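You operate a simulated robot arm through the tools that you are given. There is no shell and no other tool.

You are at the controls of a simulated two-armed robot. One attempt, no reset.

JOB
Blow the chips off the black cone and leave the line vented.
Fine: Use the blow nest and leave the cone in it. Then shut the air tap and vent with the blue palm button till the gauge reads 0. Leave the other cones as they are. Set down upright: what you pick out. Where these are worked on the way, their far stop is far enough and under half their travel is too little: air tap.

It is judged by the outcome, as a careful person would: the job done as asked, and still so three seconds after it is handed in. It fails if anything else is knocked over, pushed out of place, dropped, spilled or broken.

ROBOT AND FRAMES
Two 7-joint arms with two-finger grippers on one trunk that stands fixed in place. Base frame: the origin is at the foot of the trunk, x ahead of it, y to its left, z up; the work surface is at about z = 940. Lengths are in mm, angles in degrees, forces in N, time in s.
The left shoulder is at [60, 123, 995], the right one opposite. With the tool pointing down near the work surface each hand reaches from about 360 to 800 mm from the base axis, measured 20 degrees to its own side. Payload 1.47 kg a hand.
The tool frame of a hand sits at the grasp point between the pads (the TCP): z along the fingers, y along the line on which they close. The tips reach 16 mm beyond it. Largest opening 87 mm; the body of the gripper starts 55 mm behind the TCP.
Orientation is that of the tool frame in the base frame, as a unit quaternion [x, y, z, w]. With the fingers straight down and closing along the base's y, the tool's x points along the base's -x, its y along +y and its z along -z.

CONTROLS
- The arms move only by the tool move_arm. It takes "left_motion", "right_motion" or both (then of equal length, played together; a hand with none holds still); each is a list of rows, each a list of 7 numbers: the shift along the tool's x, y, z in mm, then the turn, a rotation vector about the tool's x, y, z in degrees, then the closure, from 0 (fully open) to 1 (shut). In form: [[x, y, z, ax, ay, az, jaw], ...]. A call has 1 to 20 rows; each row shifts and turns the commanded pose from where the row before left it, along the tool's axes as they then stand. Each row takes 0.2 s and may step no farther than 50 mm and 8.6 degrees from the row before; otherwise, or with a gripper value out of range, the whole call is refused. Where a pose cannot be reached the arm comes as near as it can. A force on the tool above 70 N (or 10 N above the force at the start of the call, whichever is more), or a blocked arm, ends the call early, and 0.2 s more pass. Each finger travels about 153 mm/s and halts on what it meets, pressing with about 28 N; the grip force reading is that of the motor and also rises with nothing between the fingers. The clock runs only during rows and for 0.2 s after the last one: add rows that do not move to give the fingers time. It gives the time, the measured TCP pose, the force on the tool (base axes), the opening and the grip force at its end, in the units of the frame above (readings bear some noise), with the torque about the TCP (base axes, N m) and any sound that the robot's microphone picked up.
- Cameras (640 x 400 px; columns grow to the right, rows downward): "scene" is now at [96.4, 13, 1571.8]; the picture's right is [0.12, -0.99, 0.00], its down [-0.57, -0.07, -0.82] and it looks along [0.81, 0.10, -0.58] (base axes); focal length 359 px, centre (320, 200). "left" rides on the left gripper at [73, -12, -89] in its tool frame; the picture's right is [0.16, 0.99, 0.00], its down [-0.72, 0.12, -0.68] and it looks along [-0.67, 0.11, 0.73] (tool axes); focal length 247 px, centre (320, 200). "right" rides on the right gripper at [73, 12, -90] in its tool frame; the picture's right is [-0.16, 0.99, 0.00], its down [-0.72, -0.12, -0.68] and it looks along [-0.67, -0.11, 0.73] (tool axes); focal length 247 px, centre (320, 200). There is no depth. A picture from a camera that has moved, and an enlarged one, comes with that camera's place and axes in the base frame and with its lens.
- camera(camera): a new picture of that camera. The clock stands still meanwhile.
- lift_body(by): slides the trunk up (or, below 0, down) by that many mm; the arms and the scene camera ride with it, the base frame stays. It gives what a move gives, with no picture.
- pan_tilt(pan, tilt): turns the head with the scene camera to pan (to the left, within 120 degrees either way) and tilt (down, from -29 to 69), counted from straight ahead of the robot. It gives what a move gives.
- inspect(camera, box): a new picture of the part [left, top, right, bottom] of that camera's present view, enlarged. The clock stands still meanwhile.
- job_done(): hands the job in; it is judged then, once.

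Places have to be worked out from the pictures, the camera data and where the tool is seen. Open the grippers and draw the arms clear of the work before you hand the job in, unless the task says otherwise.

The tools are called after ">>>" as name(argument=value, ...) on one line, values as JSON. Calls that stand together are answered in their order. move_arm: Moves the arms, as the interface text tells. Its arguments: {"type":"object","properties":{"left_motion":{"type":"array"},"right_motion":{"type":"array"}},"required":[]} The other tools are called the same way: lift_body (by) slides the trunk up or down; pan_tilt (pan, tilt) turns the head that bears the scene camera; camera (camera) takes a picture; inspect (camera, box) takes an enlarged picture of a part of a camera's view; job_done () hands the job in.

At the start:

```text
time: 0.0
left_tool_pos: [489.5, 193.3, 1301.8]
left_orientation: [0.001, 1.0, 0.001, 0.0]
left_wrist_force: [0.0, 0.7, -0.2]
left_ft_torque: [-0.03, 0.0, -0.02]
left_opening: 87.2
left_gripper_force: 0.0
right_tool_pos: [514.6, -228.0, 1269.4]
right_orientation: [0.0, 1.0, 0.0, 0.0]
right_wrist_force: [-0.6, -0.3, -0.9]
right_ft_torque: [0.02, 0.03, 0.01]
right_opening: 87.2
right_gripper_force: 0.1
trunk travel left (down, up): [-150.0, 80.0]
head pan, tilt: [7.1, 35.2]
```

scene: 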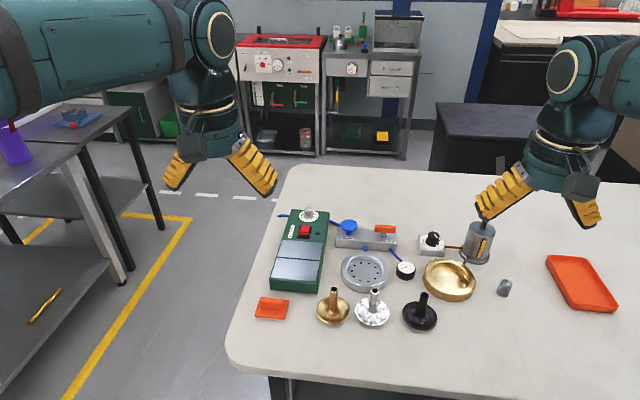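
right: 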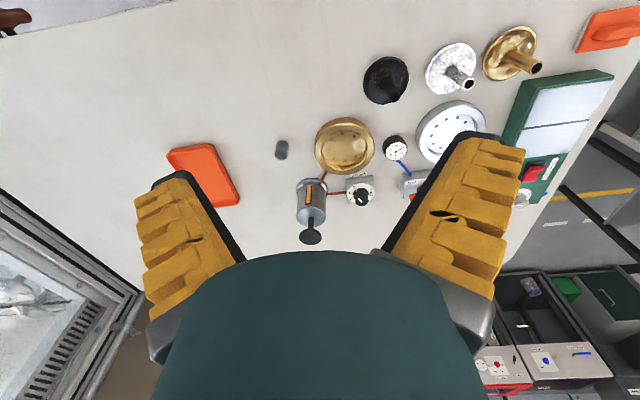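
left: 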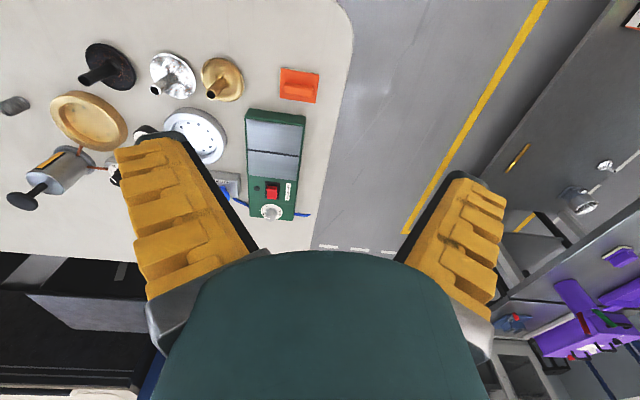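

I see the bench with cones, two candidate nests, a valve, gauge and pump-like parts. I'll enlarge the scene picture to tell what each device is.

>>> inspect(camera="scene", box=[240, 190, 440, 340])

>>> inspect(camera="scene", box=[380, 190, 540, 340])

>>> inspect(camera="right", box=[260, 20, 640, 260])

>>> inspect(camera="left", box=[0, 20, 340, 230])

```text
2.67 times, centred on (340, 265) of scene
camera zoom: at [96.4, 13.0, 1571.8], right [0.12, -0.99, 0.0], down [-0.57, -0.07, -0.82], along [0.81, 0.1, -0.58], focal length 958 px, centre (267, 27)
```

zoom: 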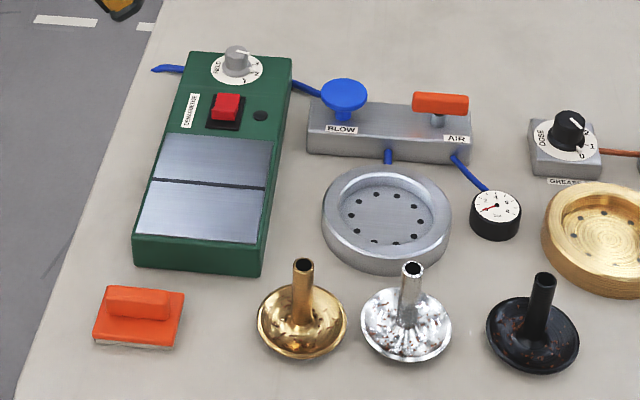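

```text
2.67 times, centred on (460, 265) of scene
camera zoom: at [96.4, 13.0, 1571.8], right [0.12, -0.99, 0.0], down [-0.57, -0.07, -0.82], along [0.81, 0.1, -0.58], focal length 958 px, centre (-53, 27)
```

zoom: 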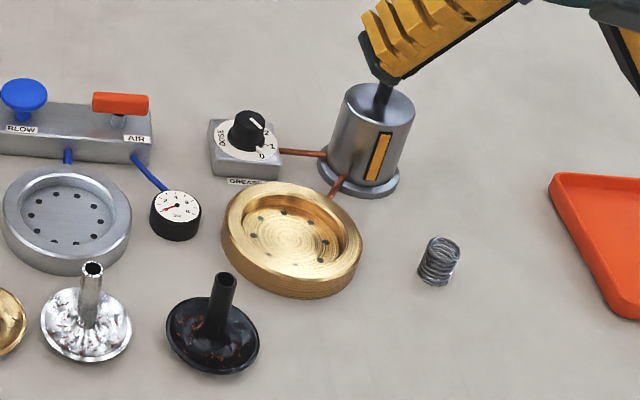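

```text
1.67 times, centred on (450, 140) of right
camera zoom: at [443.1, -215.2, 1360.5], right [0.16, 0.99, 0.0], down [0.72, -0.12, 0.68], along [0.67, -0.11, -0.73], focal length 412 px, centre (103, 300)
```

zoom: 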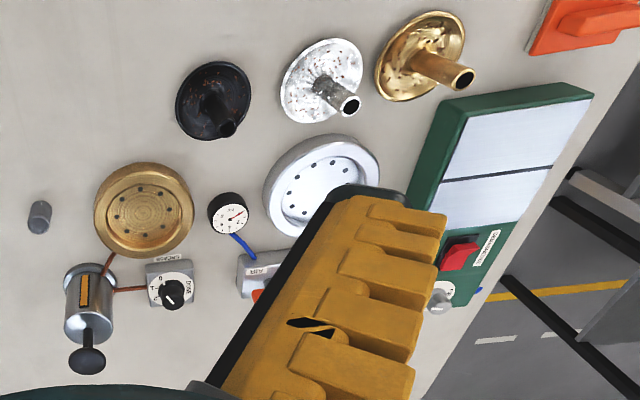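

```text
1.88 times, centred on (170, 125) of left
camera zoom: at [417.3, 182.3, 1390.7], right [-0.16, 0.99, 0.0], down [0.72, 0.11, 0.68], along [0.67, 0.11, -0.73], focal length 465 px, centre (602, 341)
```

zoom: 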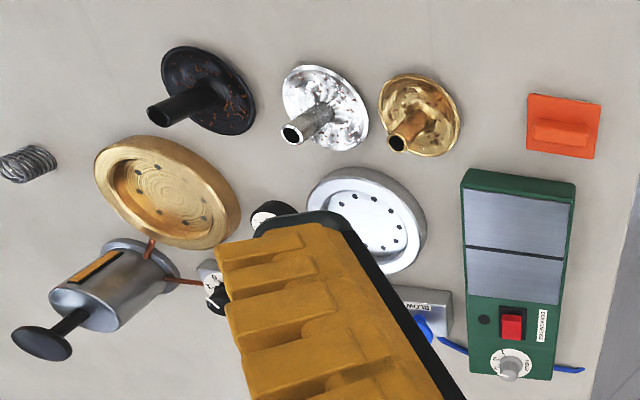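

The silver ring on the BLOW/AIR block is the blow nest, and the brass one is the grease nest. I'll zoom in on the gauge, the tap with its button, the nest and the black cone.

>>> inspect(camera="scene", box=[389, 256, 421, 284])

>>> inspect(camera="scene", box=[328, 210, 408, 260])

>>> inspect(camera="scene", box=[332, 245, 396, 300])

>>> inspect(camera="scene", box=[390, 285, 450, 335])

```text
14.29 times, centred on (405, 270) of scene
camera zoom: at [96.4, 13.0, 1571.8], right [0.12, -0.99, 0.0], down [-0.57, -0.07, -0.82], along [0.81, 0.1, -0.58], focal length 5129 px, centre (-894, -800)
```

zoom: 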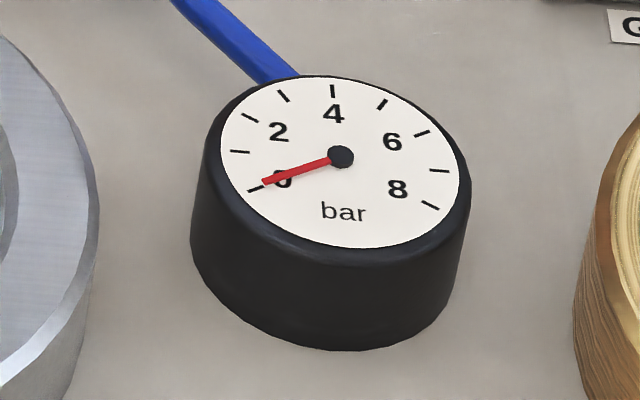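

```text
8.00 times, centred on (368, 235) of scene
camera zoom: at [96.4, 13.0, 1571.8], right [0.12, -0.99, 0.0], down [-0.57, -0.07, -0.82], along [0.81, 0.1, -0.58], focal length 2872 px, centre (-64, -80)
```

zoom: 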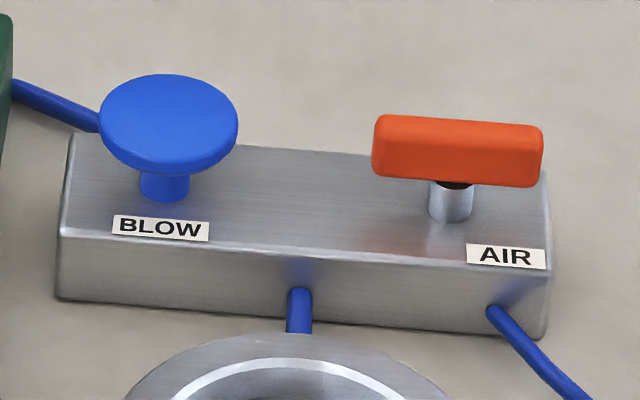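

```text
7.27 times, centred on (364, 272) of scene
camera zoom: at [96.4, 13.0, 1571.8], right [0.12, -0.99, 0.0], down [-0.57, -0.07, -0.82], along [0.81, 0.1, -0.58], focal length 2611 px, centre (0, -327)
```

zoom: 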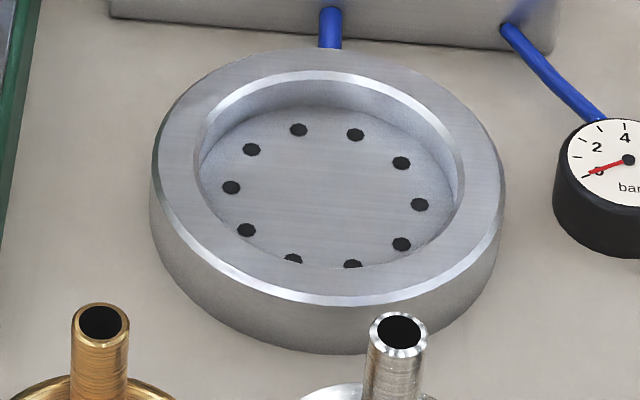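

```text
8.00 times, centred on (420, 310) of scene
camera zoom: at [96.4, 13.0, 1571.8], right [0.12, -0.99, 0.0], down [-0.57, -0.07, -0.82], along [0.81, 0.1, -0.58], focal length 2872 px, centre (-480, -680)
```

zoom: 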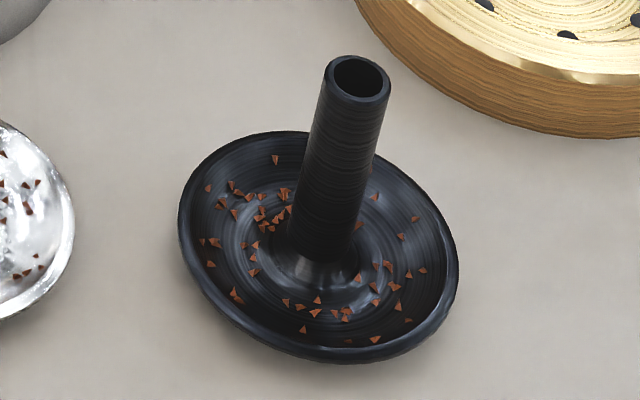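

The gauge reads 0 bar, and the orange AIR lever lies along the block, which fits the tap being shut now. I put the black cone at about (585, -133) with its stem top near z 1014, and the nest at about (692, -18). I'll move the right hand to above the black cone and look.

>>> move_arm(right_motion=[[-14, 19, 32, 0, 0, 0, 0], [-14, 19, 32, 0, 0, 0, 0], [-14, 19, 32, 0, 0, 0, 0], [-14, 19, 32, 0, 0, 0, 0], [-14, 19, 32, 0, 0, 0, 0], [0, 0, 0, 0, 0, 0, 0]])

>>> camera(camera="right")

>>> camera(camera="scene")

```text
time: 1.4
left_tool_pos: [488.8, 194.5, 1302.1]
left_orientation: [0.0, 1.0, 0.001, 0.001]
left_wrist_force: [-0.8, 0.5, 0.4]
left_ft_torque: [-0.02, 0.01, -0.02]
left_opening: 87.2
left_gripper_force: 0.0
right_tool_pos: [584.3, -132.6, 1109.2]
right_orientation: [0.0, 1.0, 0.0, 0.001]
right_wrist_force: [-0.6, 0.0, 0.5]
right_ft_torque: [0.03, -0.01, 0.02]
right_opening: 86.9
right_gripper_force: 0.1
trunk travel left (down, up): [-150.0, 80.0]
head pan, tilt: [7.1, 35.2]
```

```text
taken
camera right: at [511.9, -119.9, 1200.9], right [0.16, 0.99, 0.0], down [0.72, -0.12, 0.68], along [0.67, -0.11, -0.73], focal length 247 px, centre (320, 200)
```

right: 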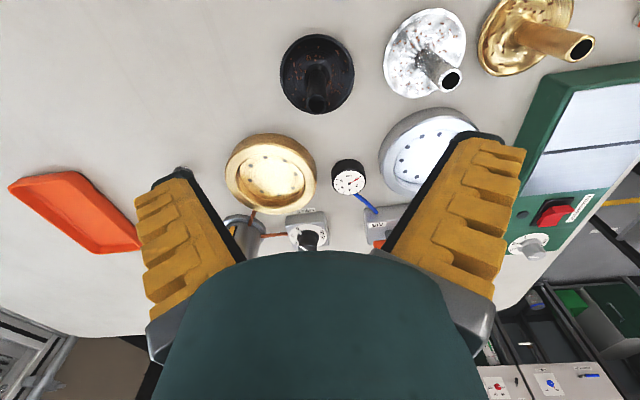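

```text
taken
camera scene: at [95.5, 12.6, 1571.9], right [0.12, -0.99, 0.0], down [-0.57, -0.07, -0.82], along [0.81, 0.1, -0.58], focal length 359 px, centre (320, 200)
```

scene: 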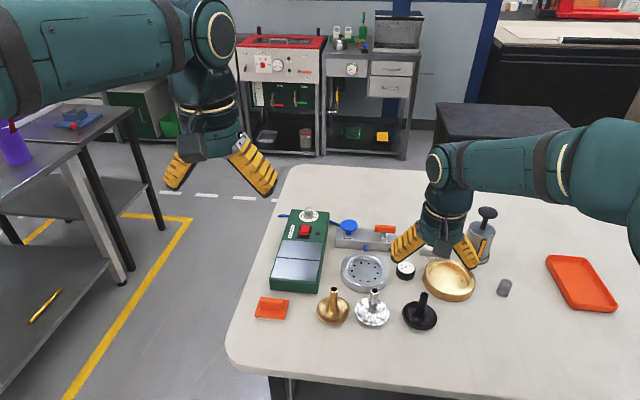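

The hand is above the cone, so I'll zoom the wrist camera on the cone and on the nest to refine both positions.

>>> inspect(camera="right", box=[270, 25, 370, 125])

>>> inspect(camera="right", box=[325, 100, 505, 260])

```text
4.00 times, centred on (320, 75) of right
camera zoom: at [511.9, -119.9, 1200.9], right [0.16, 0.99, 0.0], down [0.72, -0.12, 0.68], along [0.67, -0.11, -0.73], focal length 988 px, centre (320, 700)
```

zoom: 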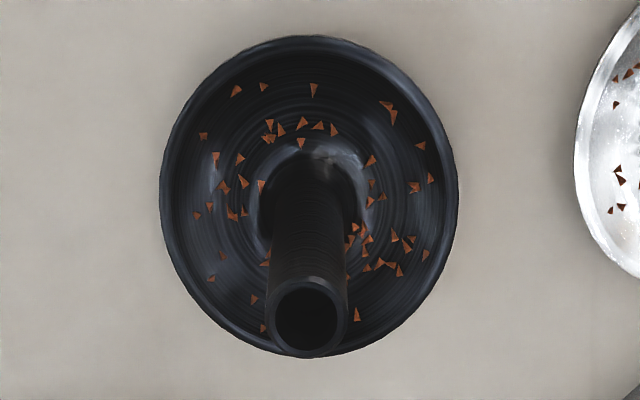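

```text
2.50 times, centred on (415, 180) of right
camera zoom: at [511.9, -119.9, 1200.9], right [0.16, 0.99, 0.0], down [0.72, -0.12, 0.68], along [0.67, -0.11, -0.73], focal length 617 px, centre (82, 250)
```

zoom: 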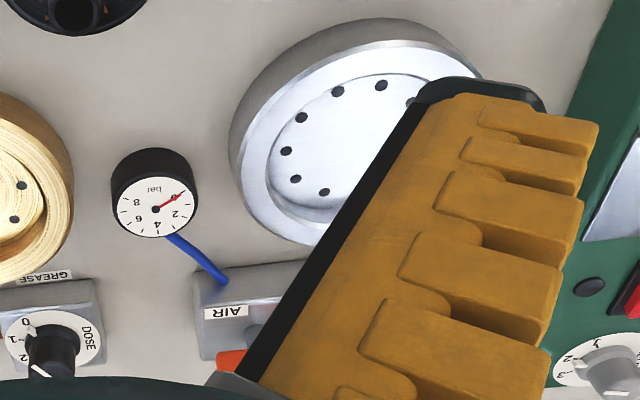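

The stem axis works out at about (585, -133.5), within 1 mm of the hand. I'll descend to TCP z about 988 with fingers open and check before closing.

>>> move_arm(right_motion=[[0, -1, 30, 0, 0, 0, 0], [0, 0, 30, 0, 0, 0, 0], [0, 0, 30, 0, 0, 0, 0], [0, 0, 20, 0, 0, 0, 0], [0, 0, 10, 0, 0, 0, 0], [0, 0, 0, 0, 0, 0, 0]])

>>> inspect(camera="scene", box=[340, 200, 500, 340])

>>> camera(camera="right")

```text
time: 2.8
left_tool_pos: [489.7, 193.3, 1301.6]
left_orientation: [0.0, 1.0, 0.001, 0.0]
left_wrist_force: [0.2, 0.4, -0.4]
left_ft_torque: [-0.01, -0.01, -0.03]
left_opening: 86.8
left_gripper_force: 0.0
right_tool_pos: [585.3, -133.6, 990.0]
right_orientation: [-0.001, 1.0, -0.001, 0.0]
right_wrist_force: [-0.4, 0.5, 0.0]
right_ft_torque: [-0.03, -0.01, 0.0]
right_opening: 87.1
right_gripper_force: 0.2
trunk travel left (down, up): [-150.0, 80.0]
head pan, tilt: [7.1, 35.2]
```

```text
2.86 times, centred on (420, 270) of scene
camera zoom: at [96.2, 13.0, 1571.8], right [0.12, -0.99, 0.0], down [-0.57, -0.07, -0.82], along [0.81, 0.1, -0.58], focal length 1026 px, centre (34, 0)
```

zoom: 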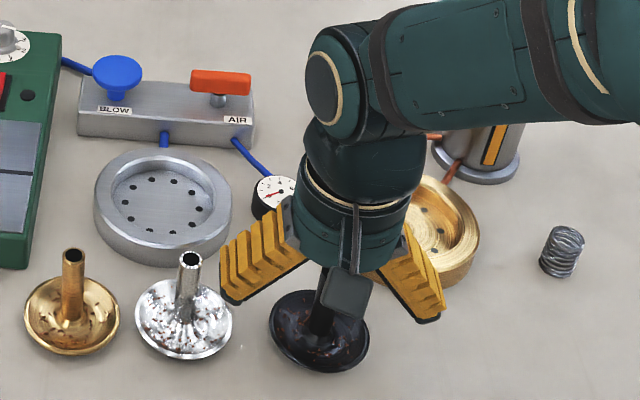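

```text
taken
camera right: at [513.3, -121.3, 1080.6], right [0.16, 0.99, 0.0], down [0.72, -0.12, 0.68], along [0.67, -0.11, -0.73], focal length 247 px, centre (320, 200)
```

right: 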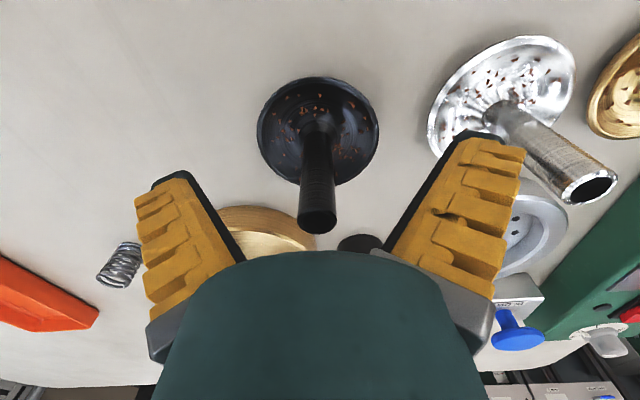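

The stem is centred between the fingers, and the left finger is clear of the silver cone. Next I close on the stem and give the fingers time to settle.

>>> move_arm(right_motion=[[0, 0, 0, 0, 0, 0, 0.4], [0, 0, 0, 0, 0, 0, 0.7], [0, 0, 0, 0, 0, 0, 1], [0, 0, 0, 0, 0, 0, 1], [0, 0, 0, 0, 0, 0, 1]])

>>> inspect(camera="right", box=[220, 50, 440, 260])

```text
time: 4.0
left_tool_pos: [489.4, 193.8, 1301.3]
left_orientation: [0.0, 1.0, 0.001, -0.001]
left_wrist_force: [-0.2, -0.1, 0.0]
left_ft_torque: [0.01, 0.0, 0.02]
left_opening: 86.8
left_gripper_force: 0.0
right_tool_pos: [586.2, -132.1, 989.8]
right_orientation: [0.0, 1.0, 0.0, 0.0]
right_wrist_force: [0.4, 1.1, 0.6]
right_ft_torque: [-0.01, -0.01, 0.01]
right_opening: 7.6
right_gripper_force: 27.8
trunk travel left (down, up): [-150.0, 80.0]
head pan, tilt: [7.1, 35.2]
```

```text
1.90 times, centred on (330, 155) of right
camera zoom: at [513.5, -121.3, 1080.7], right [0.16, 0.99, 0.0], down [0.72, -0.12, 0.68], along [0.67, -0.11, -0.73], focal length 470 px, centre (301, 286)
```

zoom: 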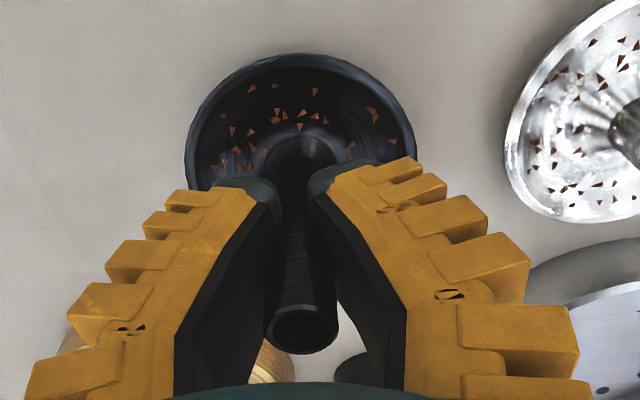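

The grip force is 27.8 N with a 7.6 mm opening on the stem. I'll lift slowly by 30 mm and check that the cone comes along level.

>>> move_arm(right_motion=[[0, 0, -5, 0, 0, 0, 1], [0, 0, -10, 0, 0, 0, 1], [0, 0, -15, 0, 0, 0, 1], [0, 0, 0, 0, 0, 0, 1]])

>>> inspect(camera="scene", box=[340, 200, 500, 340])

>>> inspect(camera="right", box=[220, 50, 440, 260])

```text
time: 5.0
left_tool_pos: [489.1, 193.1, 1302.5]
left_orientation: [0.001, 1.0, 0.001, -0.001]
left_wrist_force: [-0.1, 0.7, -0.1]
left_ft_torque: [0.01, 0.03, 0.03]
left_opening: 87.1
left_gripper_force: 0.2
right_tool_pos: [585.1, -133.7, 1020.8]
right_orientation: [0.0, 1.0, 0.0, 0.0]
right_wrist_force: [0.7, 0.6, 0.6]
right_ft_torque: [0.01, -0.06, 0.06]
right_opening: 7.0
right_gripper_force: 28.2
trunk travel left (down, up): [-150.0, 80.0]
head pan, tilt: [7.1, 35.2]
```

```text
2.86 times, centred on (420, 270) of scene
camera zoom: at [96.3, 13.1, 1571.8], right [0.12, -0.99, 0.0], down [-0.57, -0.07, -0.82], along [0.81, 0.1, -0.58], focal length 1026 px, centre (34, 0)
```

zoom: 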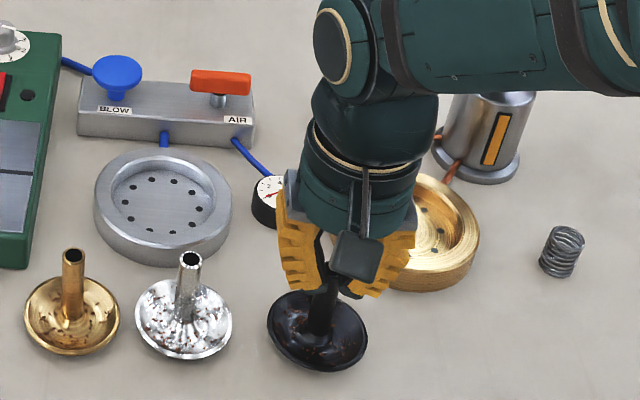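

```text
1.90 times, centred on (330, 155) of right
camera zoom: at [513.1, -121.3, 1111.3], right [0.16, 0.99, 0.0], down [0.72, -0.12, 0.68], along [0.67, -0.11, -0.73], focal length 470 px, centre (301, 286)
```

zoom: 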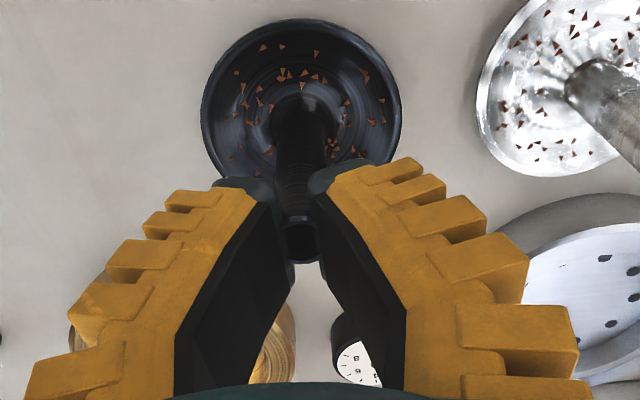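

The wrist view shows the fingers slid up the stem while the cone stayed put, so it isn't really gripped. I'll look closer at where the fingertips are relative to the stem.

>>> inspect(camera="right", box=[280, 100, 360, 190])

>>> inspect(camera="scene", box=[395, 250, 465, 335])

>>> inspect(camera="left", box=[0, 0, 220, 150])

```text
4.44 times, centred on (320, 145) of right
camera zoom: at [513.1, -121.3, 1111.3], right [0.16, 0.99, 0.0], down [0.72, -0.12, 0.68], along [0.67, -0.11, -0.73], focal length 1098 px, centre (320, 444)
```

zoom: 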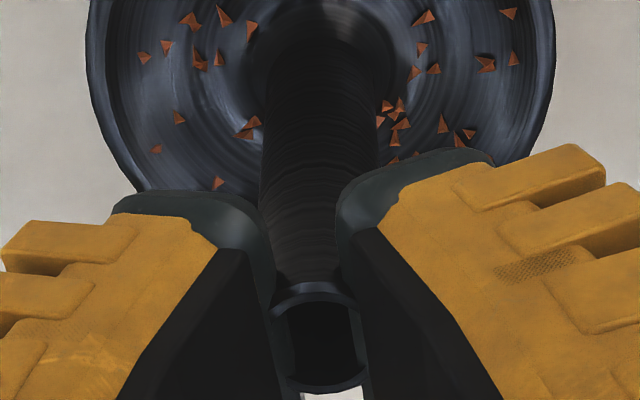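

```text
4.71 times, centred on (430, 292) of scene
camera zoom: at [96.3, 13.1, 1571.8], right [0.12, -0.99, 0.0], down [-0.57, -0.07, -0.82], along [0.81, 0.1, -0.58], focal length 1690 px, centre (-198, -235)
```

zoom: 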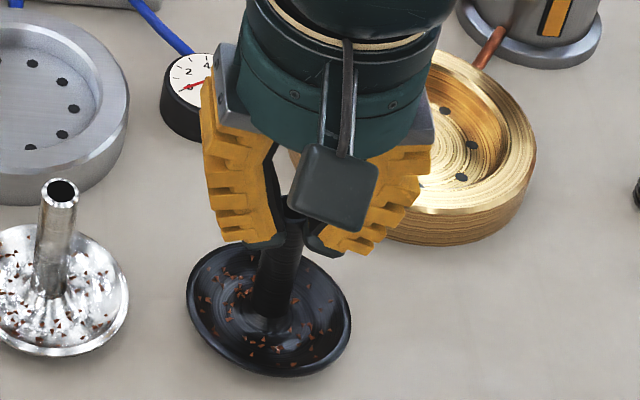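

```text
2.67 times, centred on (110, 75) of left
camera zoom: at [417.2, 182.3, 1390.7], right [-0.16, 0.99, 0.0], down [0.72, 0.11, 0.68], along [0.67, 0.11, -0.73], focal length 659 px, centre (880, 533)
```

zoom: 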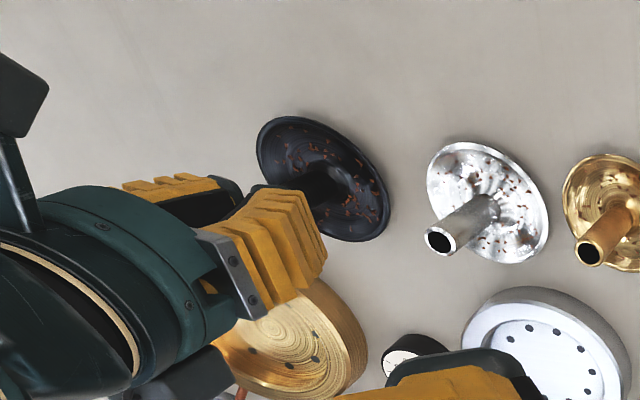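

The cone hasn't moved, yet the fingers read 7 mm against a stem that looks about 16 mm wide. I'll open, rise clear, and shut on nothing to learn what the opening reads when empty.

>>> move_arm(right_motion=[[0, 0, 0, 0, 0, 0, 0.5], [0, 0, 0, 0, 0, 0, 0.3], [0, 0, -25, 0, 0, 0, 0.3], [0, 0, -25, 0, 0, 0, 0.3], [0, 0, 0, 0, 0, 0, 1], [0, 0, 0, 0, 0, 0, 1], [0, 0, 0, 0, 0, 0, 1], [0, 0, 0, 0, 0, 0, 1]])

>>> camera(camera="right")

>>> inspect(camera="scene", box=[370, 220, 470, 335])

```text
time: 6.8
left_tool_pos: [488.9, 194.2, 1302.4]
left_orientation: [0.0, 1.0, 0.001, -0.001]
left_wrist_force: [0.4, -0.2, 0.1]
left_ft_torque: [0.04, 0.04, 0.02]
left_opening: 87.2
left_gripper_force: 0.1
right_tool_pos: [585.3, -134.3, 1070.1]
right_orientation: [0.0, 1.0, -0.001, -0.001]
right_wrist_force: [-0.4, 0.1, 0.0]
right_ft_torque: [-0.01, 0.01, 0.03]
right_opening: 0.0
right_gripper_force: 27.9
trunk travel left (down, up): [-150.0, 80.0]
head pan, tilt: [7.1, 35.2]
```

```text
taken
camera right: at [513.1, -121.3, 1160.3], right [0.16, 0.99, 0.0], down [0.72, -0.12, 0.68], along [0.67, -0.11, -0.73], focal length 247 px, centre (320, 200)
```

right: 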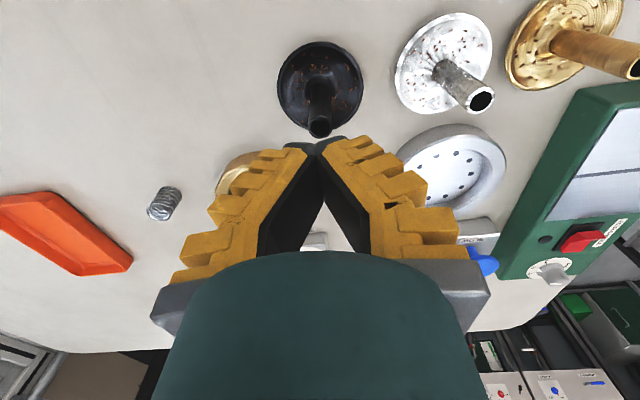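

```text
3.48 times, centred on (420, 278) of scene
camera zoom: at [96.3, 13.0, 1571.8], right [0.12, -0.99, 0.0], down [-0.57, -0.07, -0.82], along [0.81, 0.1, -0.58], focal length 1249 px, centre (-28, -70)
```

zoom: 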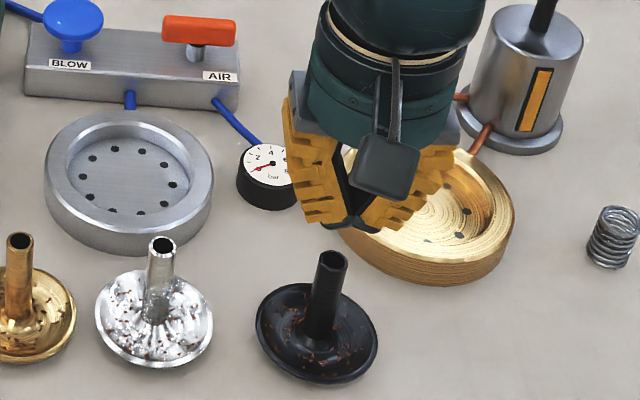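

Shut on nothing the opening reads 0.0, so something about 7 mm thick did stop the fingers earlier. I'll zoom in on the stem and the fingertips to see their true shape.

>>> inspect(camera="right", box=[275, 35, 365, 145])

>>> inspect(camera="right", box=[240, 120, 400, 260])

>>> inspect(camera="scene", box=[395, 280, 445, 335])

>>> inspect(camera="left", box=[0, 20, 160, 130])

```text
3.64 times, centred on (320, 90) of right
camera zoom: at [513.1, -121.3, 1160.3], right [0.16, 0.99, 0.0], down [0.72, -0.12, 0.68], along [0.67, -0.11, -0.73], focal length 898 px, centre (320, 600)
```

zoom: 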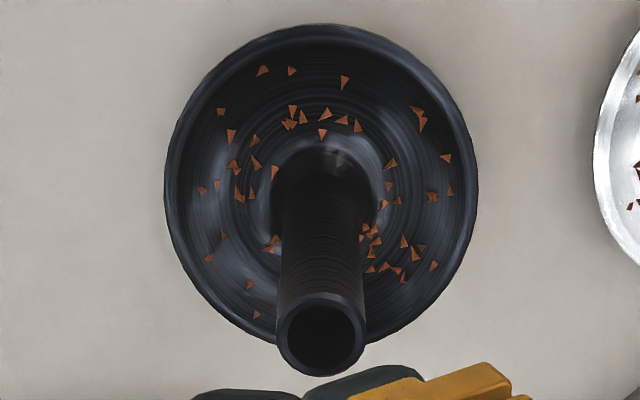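

```text
2.86 times, centred on (320, 190) of right
camera zoom: at [513.1, -121.3, 1160.3], right [0.16, 0.99, 0.0], down [0.72, -0.12, 0.68], along [0.67, -0.11, -0.73], focal length 706 px, centre (320, 229)
```

zoom: 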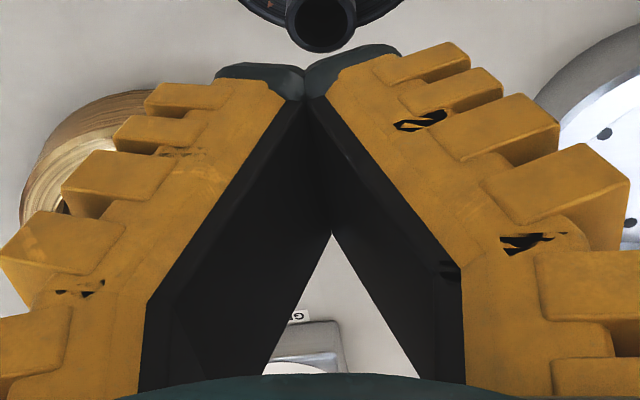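

```text
7.27 times, centred on (420, 308) of scene
camera zoom: at [96.3, 13.0, 1571.8], right [0.12, -0.99, 0.0], down [-0.57, -0.07, -0.82], along [0.81, 0.1, -0.58], focal length 2611 px, centre (-407, -582)
```

zoom: 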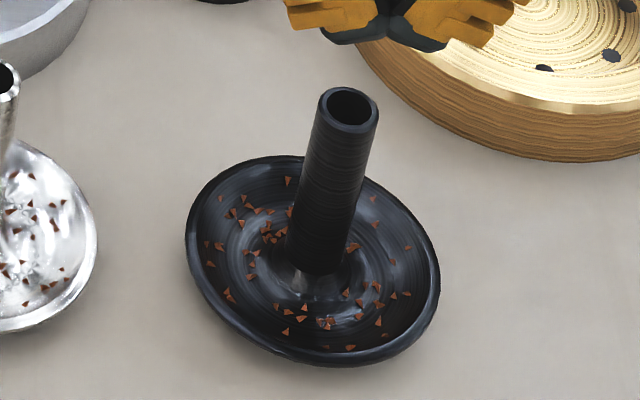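

```text
3.64 times, centred on (80, 75) of left
camera zoom: at [417.2, 182.3, 1390.8], right [-0.16, 0.99, 0.0], down [0.72, 0.11, 0.68], along [0.67, 0.11, -0.73], focal length 898 px, centre (1193, 654)
```

zoom: 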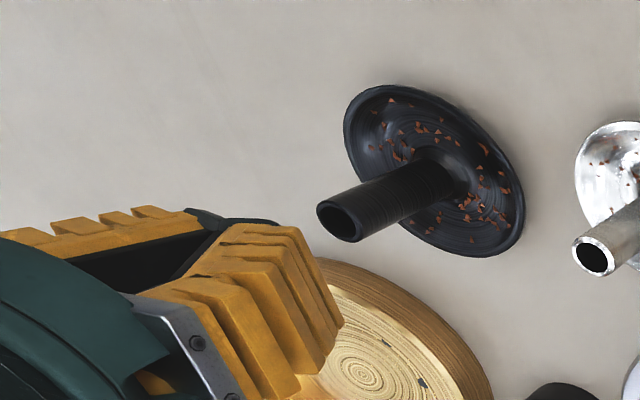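

The stem measures about 15.6 mm near (584.7, -132.7), and the cone and chips look undisturbed. I'll regrip lower, then lift in tiny steps and watch the force.

>>> move_arm(right_motion=[[0, 1, 0, 0, 0, 0, 0.4], [0, 0, 0, 0, 0, 0, 0.2], [0, 0, 30, 0, 0, 0, 0.2], [0, 0, 30, 0, 0, 0, 0.2], [0, 0, 22, 0, 0, 0, 0.2], [0, 0, 10, 0, 0, 0, 0.2], [0, 0, 0, 0, 0, 0, 0.2]])

>>> inspect(camera="right", box=[220, 50, 440, 260])

>>> inspect(camera="scene", box=[370, 240, 470, 335])

```text
time: 8.4
left_tool_pos: [489.2, 193.9, 1301.2]
left_orientation: [0.0, 1.0, 0.001, -0.002]
left_wrist_force: [1.0, 0.5, 0.1]
left_ft_torque: [-0.01, 0.02, 0.02]
left_opening: 87.1
left_gripper_force: 0.0
right_tool_pos: [586.3, -132.8, 977.0]
right_orientation: [0.0, 1.0, 0.0, 0.0]
right_wrist_force: [-1.1, -0.1, -1.1]
right_ft_torque: [-0.03, -0.01, 0.01]
right_opening: 73.1
right_gripper_force: 2.7
trunk travel left (down, up): [-150.0, 80.0]
head pan, tilt: [7.1, 35.2]
```

```text
1.90 times, centred on (330, 155) of right
camera zoom: at [512.9, -120.4, 1068.1], right [0.16, 0.99, 0.0], down [0.72, -0.12, 0.68], along [0.67, -0.11, -0.73], focal length 470 px, centre (301, 286)
```

zoom: 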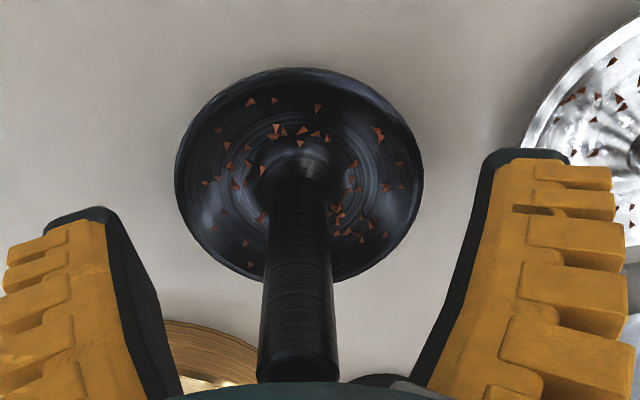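

```text
4.21 times, centred on (420, 288) of scene
camera zoom: at [96.4, 13.0, 1571.8], right [0.12, -0.99, 0.0], down [-0.57, -0.07, -0.82], along [0.81, 0.1, -0.58], focal length 1512 px, centre (-101, -168)
```

zoom: 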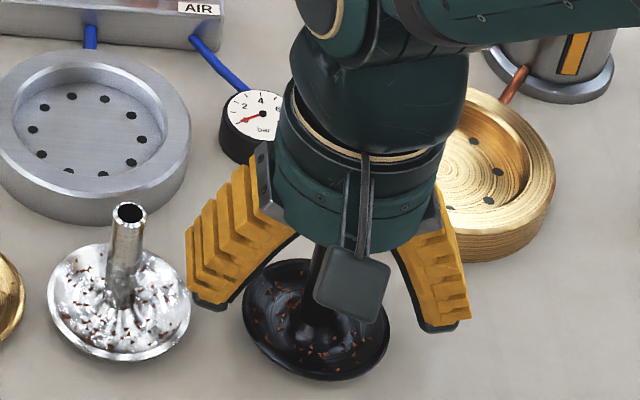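

The fingers straddle the stem lower down now. I'll close and lift just 4 mm to read the load.

>>> move_arm(right_motion=[[0, 0, 0, 0, 0, 0, 0.6], [0, 0, 0, 0, 0, 0, 0.8], [0, 0, 0, 0, 0, 0, 1], [0, 0, 0, 0, 0, 0, 1], [0, 0, 0, 0, 0, 0, 1], [0, 0, 0, 0, 0, 0, 1]])

>>> inspect(camera="right", box=[240, 70, 400, 230])

>>> move_arm(right_motion=[[0, 0, -2, 0, 0, 0, 1], [0, 0, -2, 0, 0, 0, 1]])

>>> inspect(camera="right", box=[240, 70, 400, 230])

```text
time: 9.8
left_tool_pos: [489.3, 192.8, 1301.7]
left_orientation: [0.0, 1.0, 0.001, 0.0]
left_wrist_force: [0.3, 0.0, 0.4]
left_ft_torque: [-0.03, 0.01, -0.04]
left_opening: 87.1
left_gripper_force: 0.1
right_tool_pos: [585.8, -132.7, 977.3]
right_orientation: [0.0, 1.0, 0.0, 0.0]
right_wrist_force: [0.0, 0.6, 0.3]
right_ft_torque: [-0.03, -0.01, 0.0]
right_opening: 7.7
right_gripper_force: 27.7
trunk travel left (down, up): [-150.0, 80.0]
head pan, tilt: [7.1, 35.2]
```

```text
2.50 times, centred on (320, 150) of right
camera zoom: at [512.9, -120.4, 1068.4], right [0.16, 0.99, 0.0], down [0.72, -0.12, 0.68], along [0.67, -0.11, -0.73], focal length 617 px, centre (320, 325)
```

zoom: 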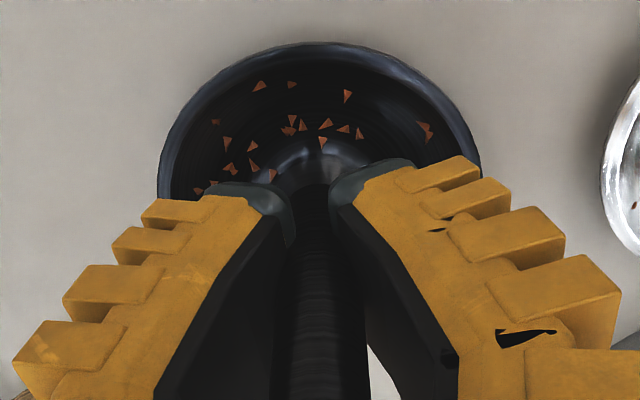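

```text
time: 10.4
left_tool_pos: [489.2, 193.4, 1301.6]
left_orientation: [0.0, 1.0, 0.001, -0.001]
left_wrist_force: [0.0, 0.1, 0.1]
left_ft_torque: [0.01, -0.06, 0.0]
left_opening: 87.2
left_gripper_force: 0.1
right_tool_pos: [585.9, -133.1, 981.8]
right_orientation: [0.0, 1.0, 0.0, 0.0]
right_wrist_force: [-0.3, 0.2, -1.4]
right_ft_torque: [0.02, 0.03, -0.02]
right_opening: 7.4
right_gripper_force: 27.8
trunk travel left (down, up): [-150.0, 80.0]
head pan, tilt: [7.1, 35.2]
```

```text
2.50 times, centred on (320, 150) of right
camera zoom: at [513.1, -120.5, 1072.4], right [0.16, 0.99, 0.0], down [0.72, -0.12, 0.68], along [0.67, -0.11, -0.73], focal length 617 px, centre (320, 325)
```

zoom: 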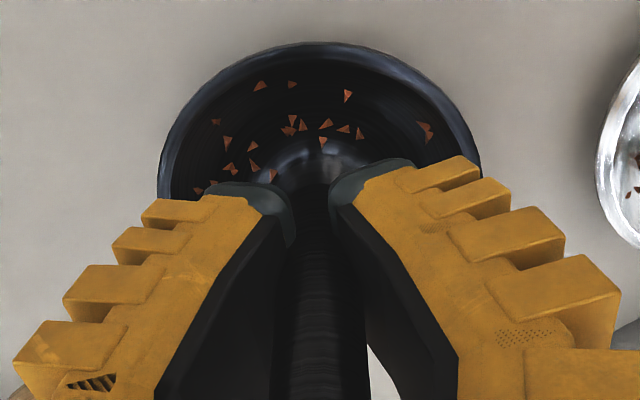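

This time the dish keeps its place in the hand's view and the wrist carries -1.4 N, so the cone is held. I'll lift another 12 mm gently and check again for slip.

>>> move_arm(right_motion=[[0, 0, -2, 0, 0, 0, 1], [0, 0, -3, 0, 0, 0, 1], [0, 0, -4, 0, 0, 0, 1], [0, 0, -3, 0, 0, 0, 1]])

>>> inspect(camera="right", box=[240, 70, 400, 230])

>>> inspect(camera="scene", box=[370, 240, 470, 335])

```text
time: 11.4
left_tool_pos: [490.6, 193.7, 1301.6]
left_orientation: [0.0, 1.0, 0.001, -0.001]
left_wrist_force: [0.0, -0.1, 0.5]
left_ft_torque: [0.01, -0.02, 0.0]
left_opening: 86.9
left_gripper_force: 0.0
right_tool_pos: [584.6, -131.8, 994.1]
right_orientation: [0.001, 1.0, 0.0, 0.001]
right_wrist_force: [0.6, -0.1, -1.1]
right_ft_torque: [0.02, -0.01, -0.01]
right_opening: 7.2
right_gripper_force: 27.6
trunk travel left (down, up): [-150.0, 80.0]
head pan, tilt: [7.1, 35.2]
```

```text
2.50 times, centred on (320, 150) of right
camera zoom: at [513.1, -119.9, 1084.3], right [0.16, 0.99, 0.0], down [0.72, -0.12, 0.68], along [0.67, -0.11, -0.73], focal length 617 px, centre (320, 325)
```

zoom: 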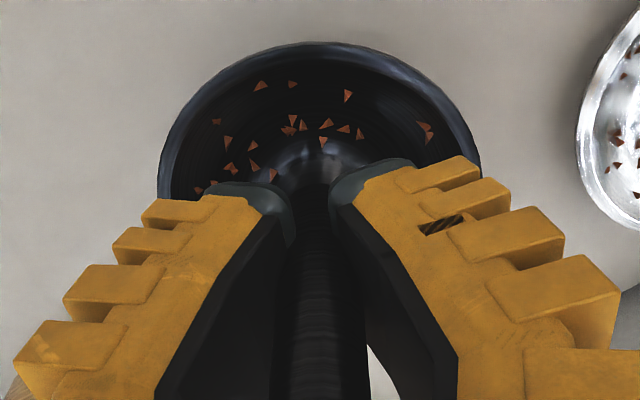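

```text
4.21 times, centred on (420, 288) of scene
camera zoom: at [96.4, 12.9, 1571.7], right [0.12, -0.99, 0.0], down [-0.57, -0.07, -0.82], along [0.81, 0.1, -0.58], focal length 1512 px, centre (-101, -168)
```

zoom: 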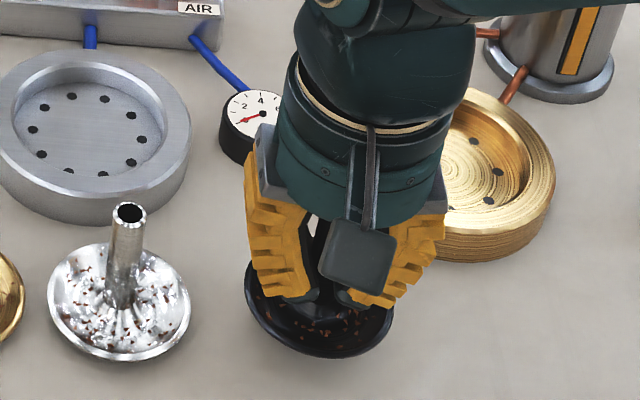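

The cone is lifted cleanly. Before I carry it across, I'll use the left wrist camera and the scene camera to fix the nest centre by triangulation.

>>> inspect(camera="left", box=[145, 95, 245, 175])

>>> inspect(camera="scene", box=[332, 245, 396, 300])

```text
5.00 times, centred on (195, 135) of left
camera zoom: at [417.3, 182.2, 1390.7], right [-0.16, 0.99, 0.0], down [0.72, 0.11, 0.68], along [0.67, 0.11, -0.73], focal length 1235 px, centre (945, 525)
```

zoom: 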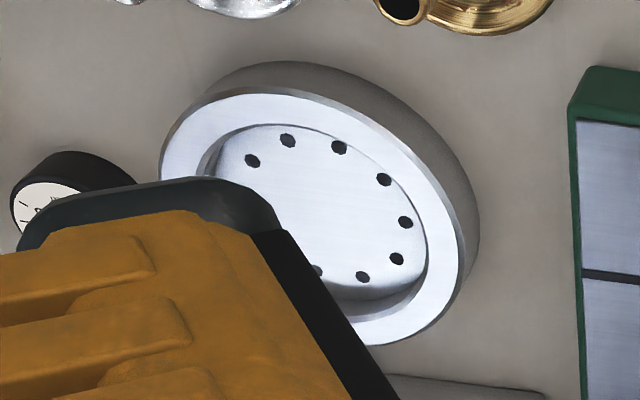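

```text
7.27 times, centred on (364, 272) of scene
camera zoom: at [96.4, 12.9, 1571.7], right [0.12, -0.99, 0.0], down [-0.57, -0.07, -0.82], along [0.81, 0.1, -0.58], focal length 2611 px, centre (0, -327)
```

zoom: 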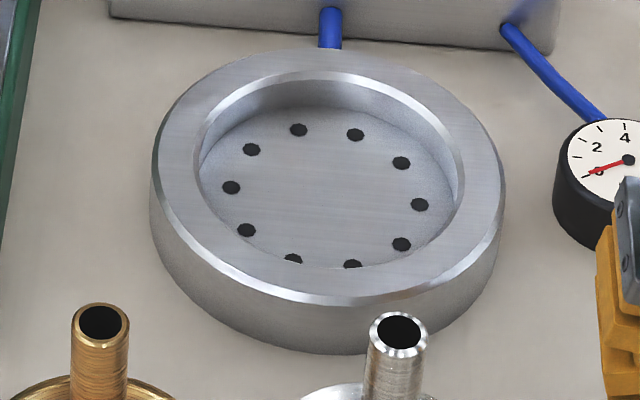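

Both cameras put the nest's hole circle at about (693.5, -19) with the floor near z 950. I'll raise the cone and carry it level to above the nest in small steps.

>>> move_arm(right_motion=[[0, 0, -6, 0, 0, 0, 1], [0, 0, -12, 0, 0, 0, 1], [0, 0, -14, 0, 0, 0, 1], [0, 0, -12, 0, 0, 0, 1], [-5, 5, 0, 0, 0, 0, 1], [-10, 10, 0, 0, 0, 0, 1], [-13, 14, 0, 0, 0, 0, 1], [-13, 14, 0, 0, 0, 0, 1], [-13, 14, 0, 0, 0, 0, 1], [-13, 14, 0, 0, 0, 0, 1], [-13, 14, 0, 0, 0, 0, 1], [-13, 14, 0, 0, 0, 0, 1], [-10, 10, 0, 0, 0, 0, 1], [-5.5, 4.5, 0, 0, 0, 0, 1], [0, 0, 0, 0, 0, 0, 1]])

>>> camera(camera="scene")

>>> camera(camera="right")

>>> camera(camera="left")

```text
time: 14.6
left_tool_pos: [489.0, 194.0, 1302.2]
left_orientation: [0.0, 1.0, 0.001, -0.001]
left_wrist_force: [0.0, -0.5, 0.3]
left_ft_torque: [-0.03, -0.04, 0.0]
left_opening: 87.0
left_gripper_force: 0.0
right_tool_pos: [693.4, -18.3, 1036.7]
right_orientation: [0.0, 1.0, 0.0, 0.0]
right_wrist_force: [0.1, 0.3, -1.0]
right_ft_torque: [0.02, -0.02, 0.03]
right_opening: 6.8
right_gripper_force: 28.4
trunk travel left (down, up): [-150.0, 80.0]
head pan, tilt: [7.1, 35.2]
```

```text
taken
camera scene: at [96.4, 12.9, 1571.8], right [0.12, -0.99, 0.0], down [-0.57, -0.07, -0.82], along [0.81, 0.1, -0.58], focal length 359 px, centre (320, 200)
```

scene: 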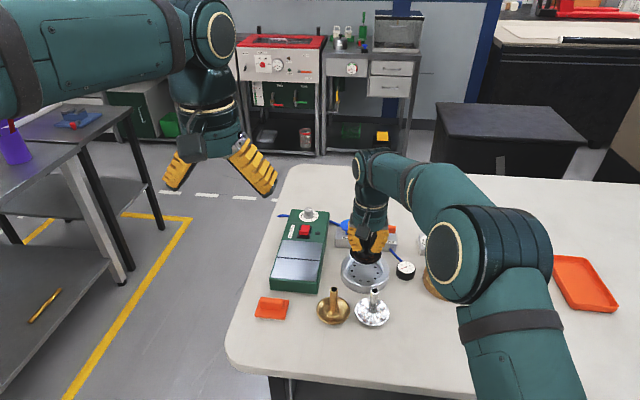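

```text
taken
camera right: at [621.3, -5.8, 1128.5], right [0.16, 0.99, 0.0], down [0.72, -0.12, 0.68], along [0.67, -0.11, -0.73], focal length 247 px, centre (320, 200)
```

right: 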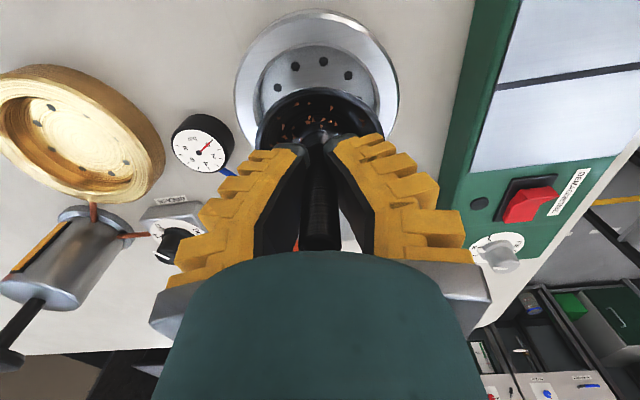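

```text
taken
camera left: at [417.3, 182.2, 1390.7], right [-0.16, 0.99, 0.0], down [0.72, 0.11, 0.68], along [0.67, 0.11, -0.73], focal length 247 px, centre (320, 200)
```

left: 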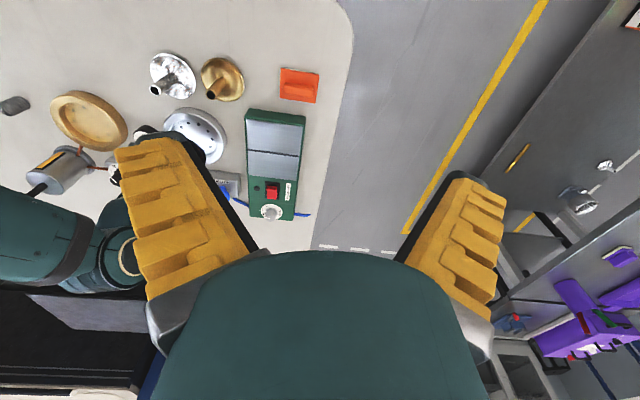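

The cone is hovering over the nest. I'll zoom in to check the alignment of the dish with the ring.

>>> inspect(camera="right", box=[225, 0, 415, 150])

>>> inspect(camera="scene", box=[332, 225, 402, 300])

```text
2.67 times, centred on (320, 75) of right
camera zoom: at [621.3, -5.8, 1128.5], right [0.16, 0.99, 0.0], down [0.72, -0.12, 0.68], along [0.67, -0.11, -0.73], focal length 659 px, centre (320, 533)
```

zoom: 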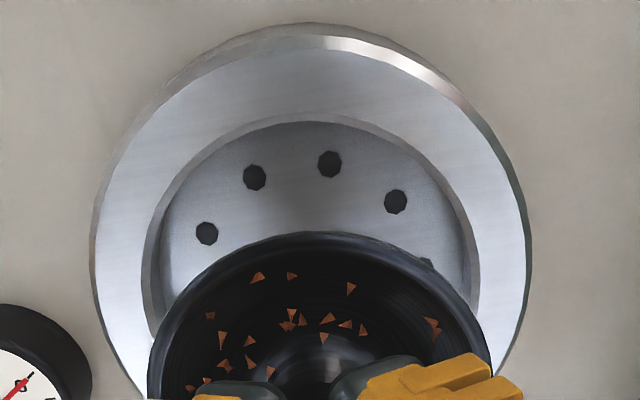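

```text
5.33 times, centred on (367, 262) of scene
camera zoom: at [96.4, 12.9, 1571.8], right [0.12, -0.99, 0.0], down [-0.57, -0.07, -0.82], along [0.81, 0.1, -0.58], focal length 1915 px, centre (69, -133)
```

zoom: 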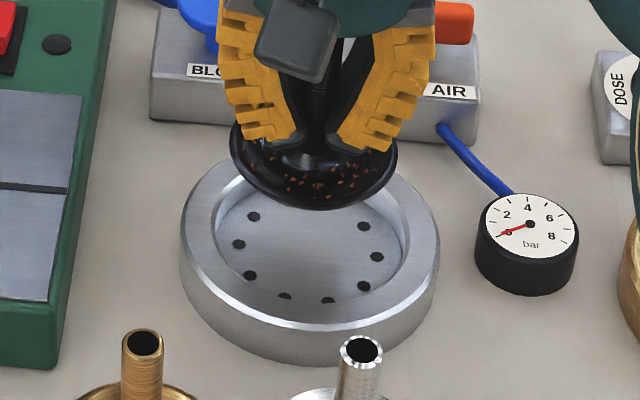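

From the hole pattern the nest centre is about (693.5, -19.8), and the dish sits about 1.8 mm too far to +y. I'll shift -1.8 mm in y and +0.5 mm in x, lower 36 mm, then check.

>>> move_arm(right_motion=[[-0.5, -1.8, 0, 0, 0, 0, 1], [0, 0, 6, 0, 0, 0, 1], [0, 0, 10, 0, 0, 0, 1], [0, 0, 10, 0, 0, 0, 1], [0, 0, 6, 0, 0, 0, 1], [0, 0, 4, 0, 0, 0, 1], [0, 0, 0, 0, 0, 0, 1]])

>>> inspect(camera="right", box=[225, 0, 415, 150])

>>> inspect(camera="scene", box=[332, 225, 402, 300])

```text
time: 16.2
left_tool_pos: [488.5, 193.3, 1302.7]
left_orientation: [-0.001, 1.0, 0.002, -0.001]
left_wrist_force: [-0.2, -0.7, -0.4]
left_ft_torque: [0.01, -0.04, 0.0]
left_opening: 86.9
left_gripper_force: 0.1
right_tool_pos: [694.0, -20.8, 1000.6]
right_orientation: [0.0, 1.0, 0.001, 0.001]
right_wrist_force: [0.3, -0.3, -0.9]
right_ft_torque: [0.0, -0.03, 0.02]
right_opening: 6.4
right_gripper_force: 28.6
trunk travel left (down, up): [-150.0, 80.0]
head pan, tilt: [7.1, 35.2]
```

```text
2.67 times, centred on (320, 75) of right
camera zoom: at [621.9, -8.4, 1092.1], right [0.16, 0.99, 0.0], down [0.72, -0.12, 0.68], along [0.67, -0.11, -0.73], focal length 659 px, centre (320, 533)
```

zoom: 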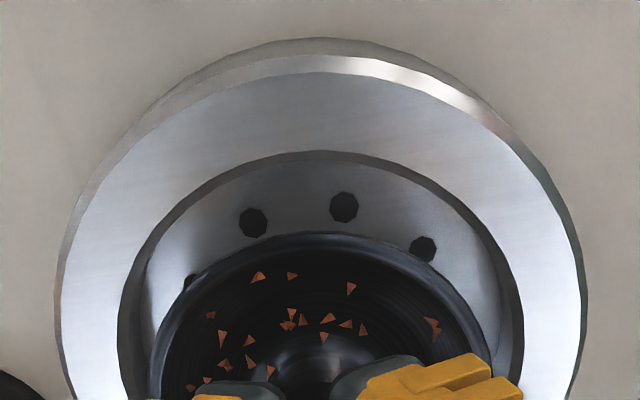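

```text
5.33 times, centred on (367, 262) of scene
camera zoom: at [96.4, 12.9, 1571.8], right [0.12, -0.99, 0.0], down [-0.57, -0.07, -0.82], along [0.81, 0.1, -0.58], focal length 1915 px, centre (69, -133)
```

zoom: 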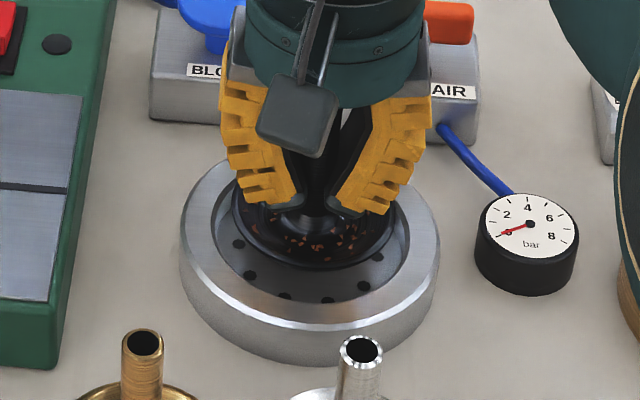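

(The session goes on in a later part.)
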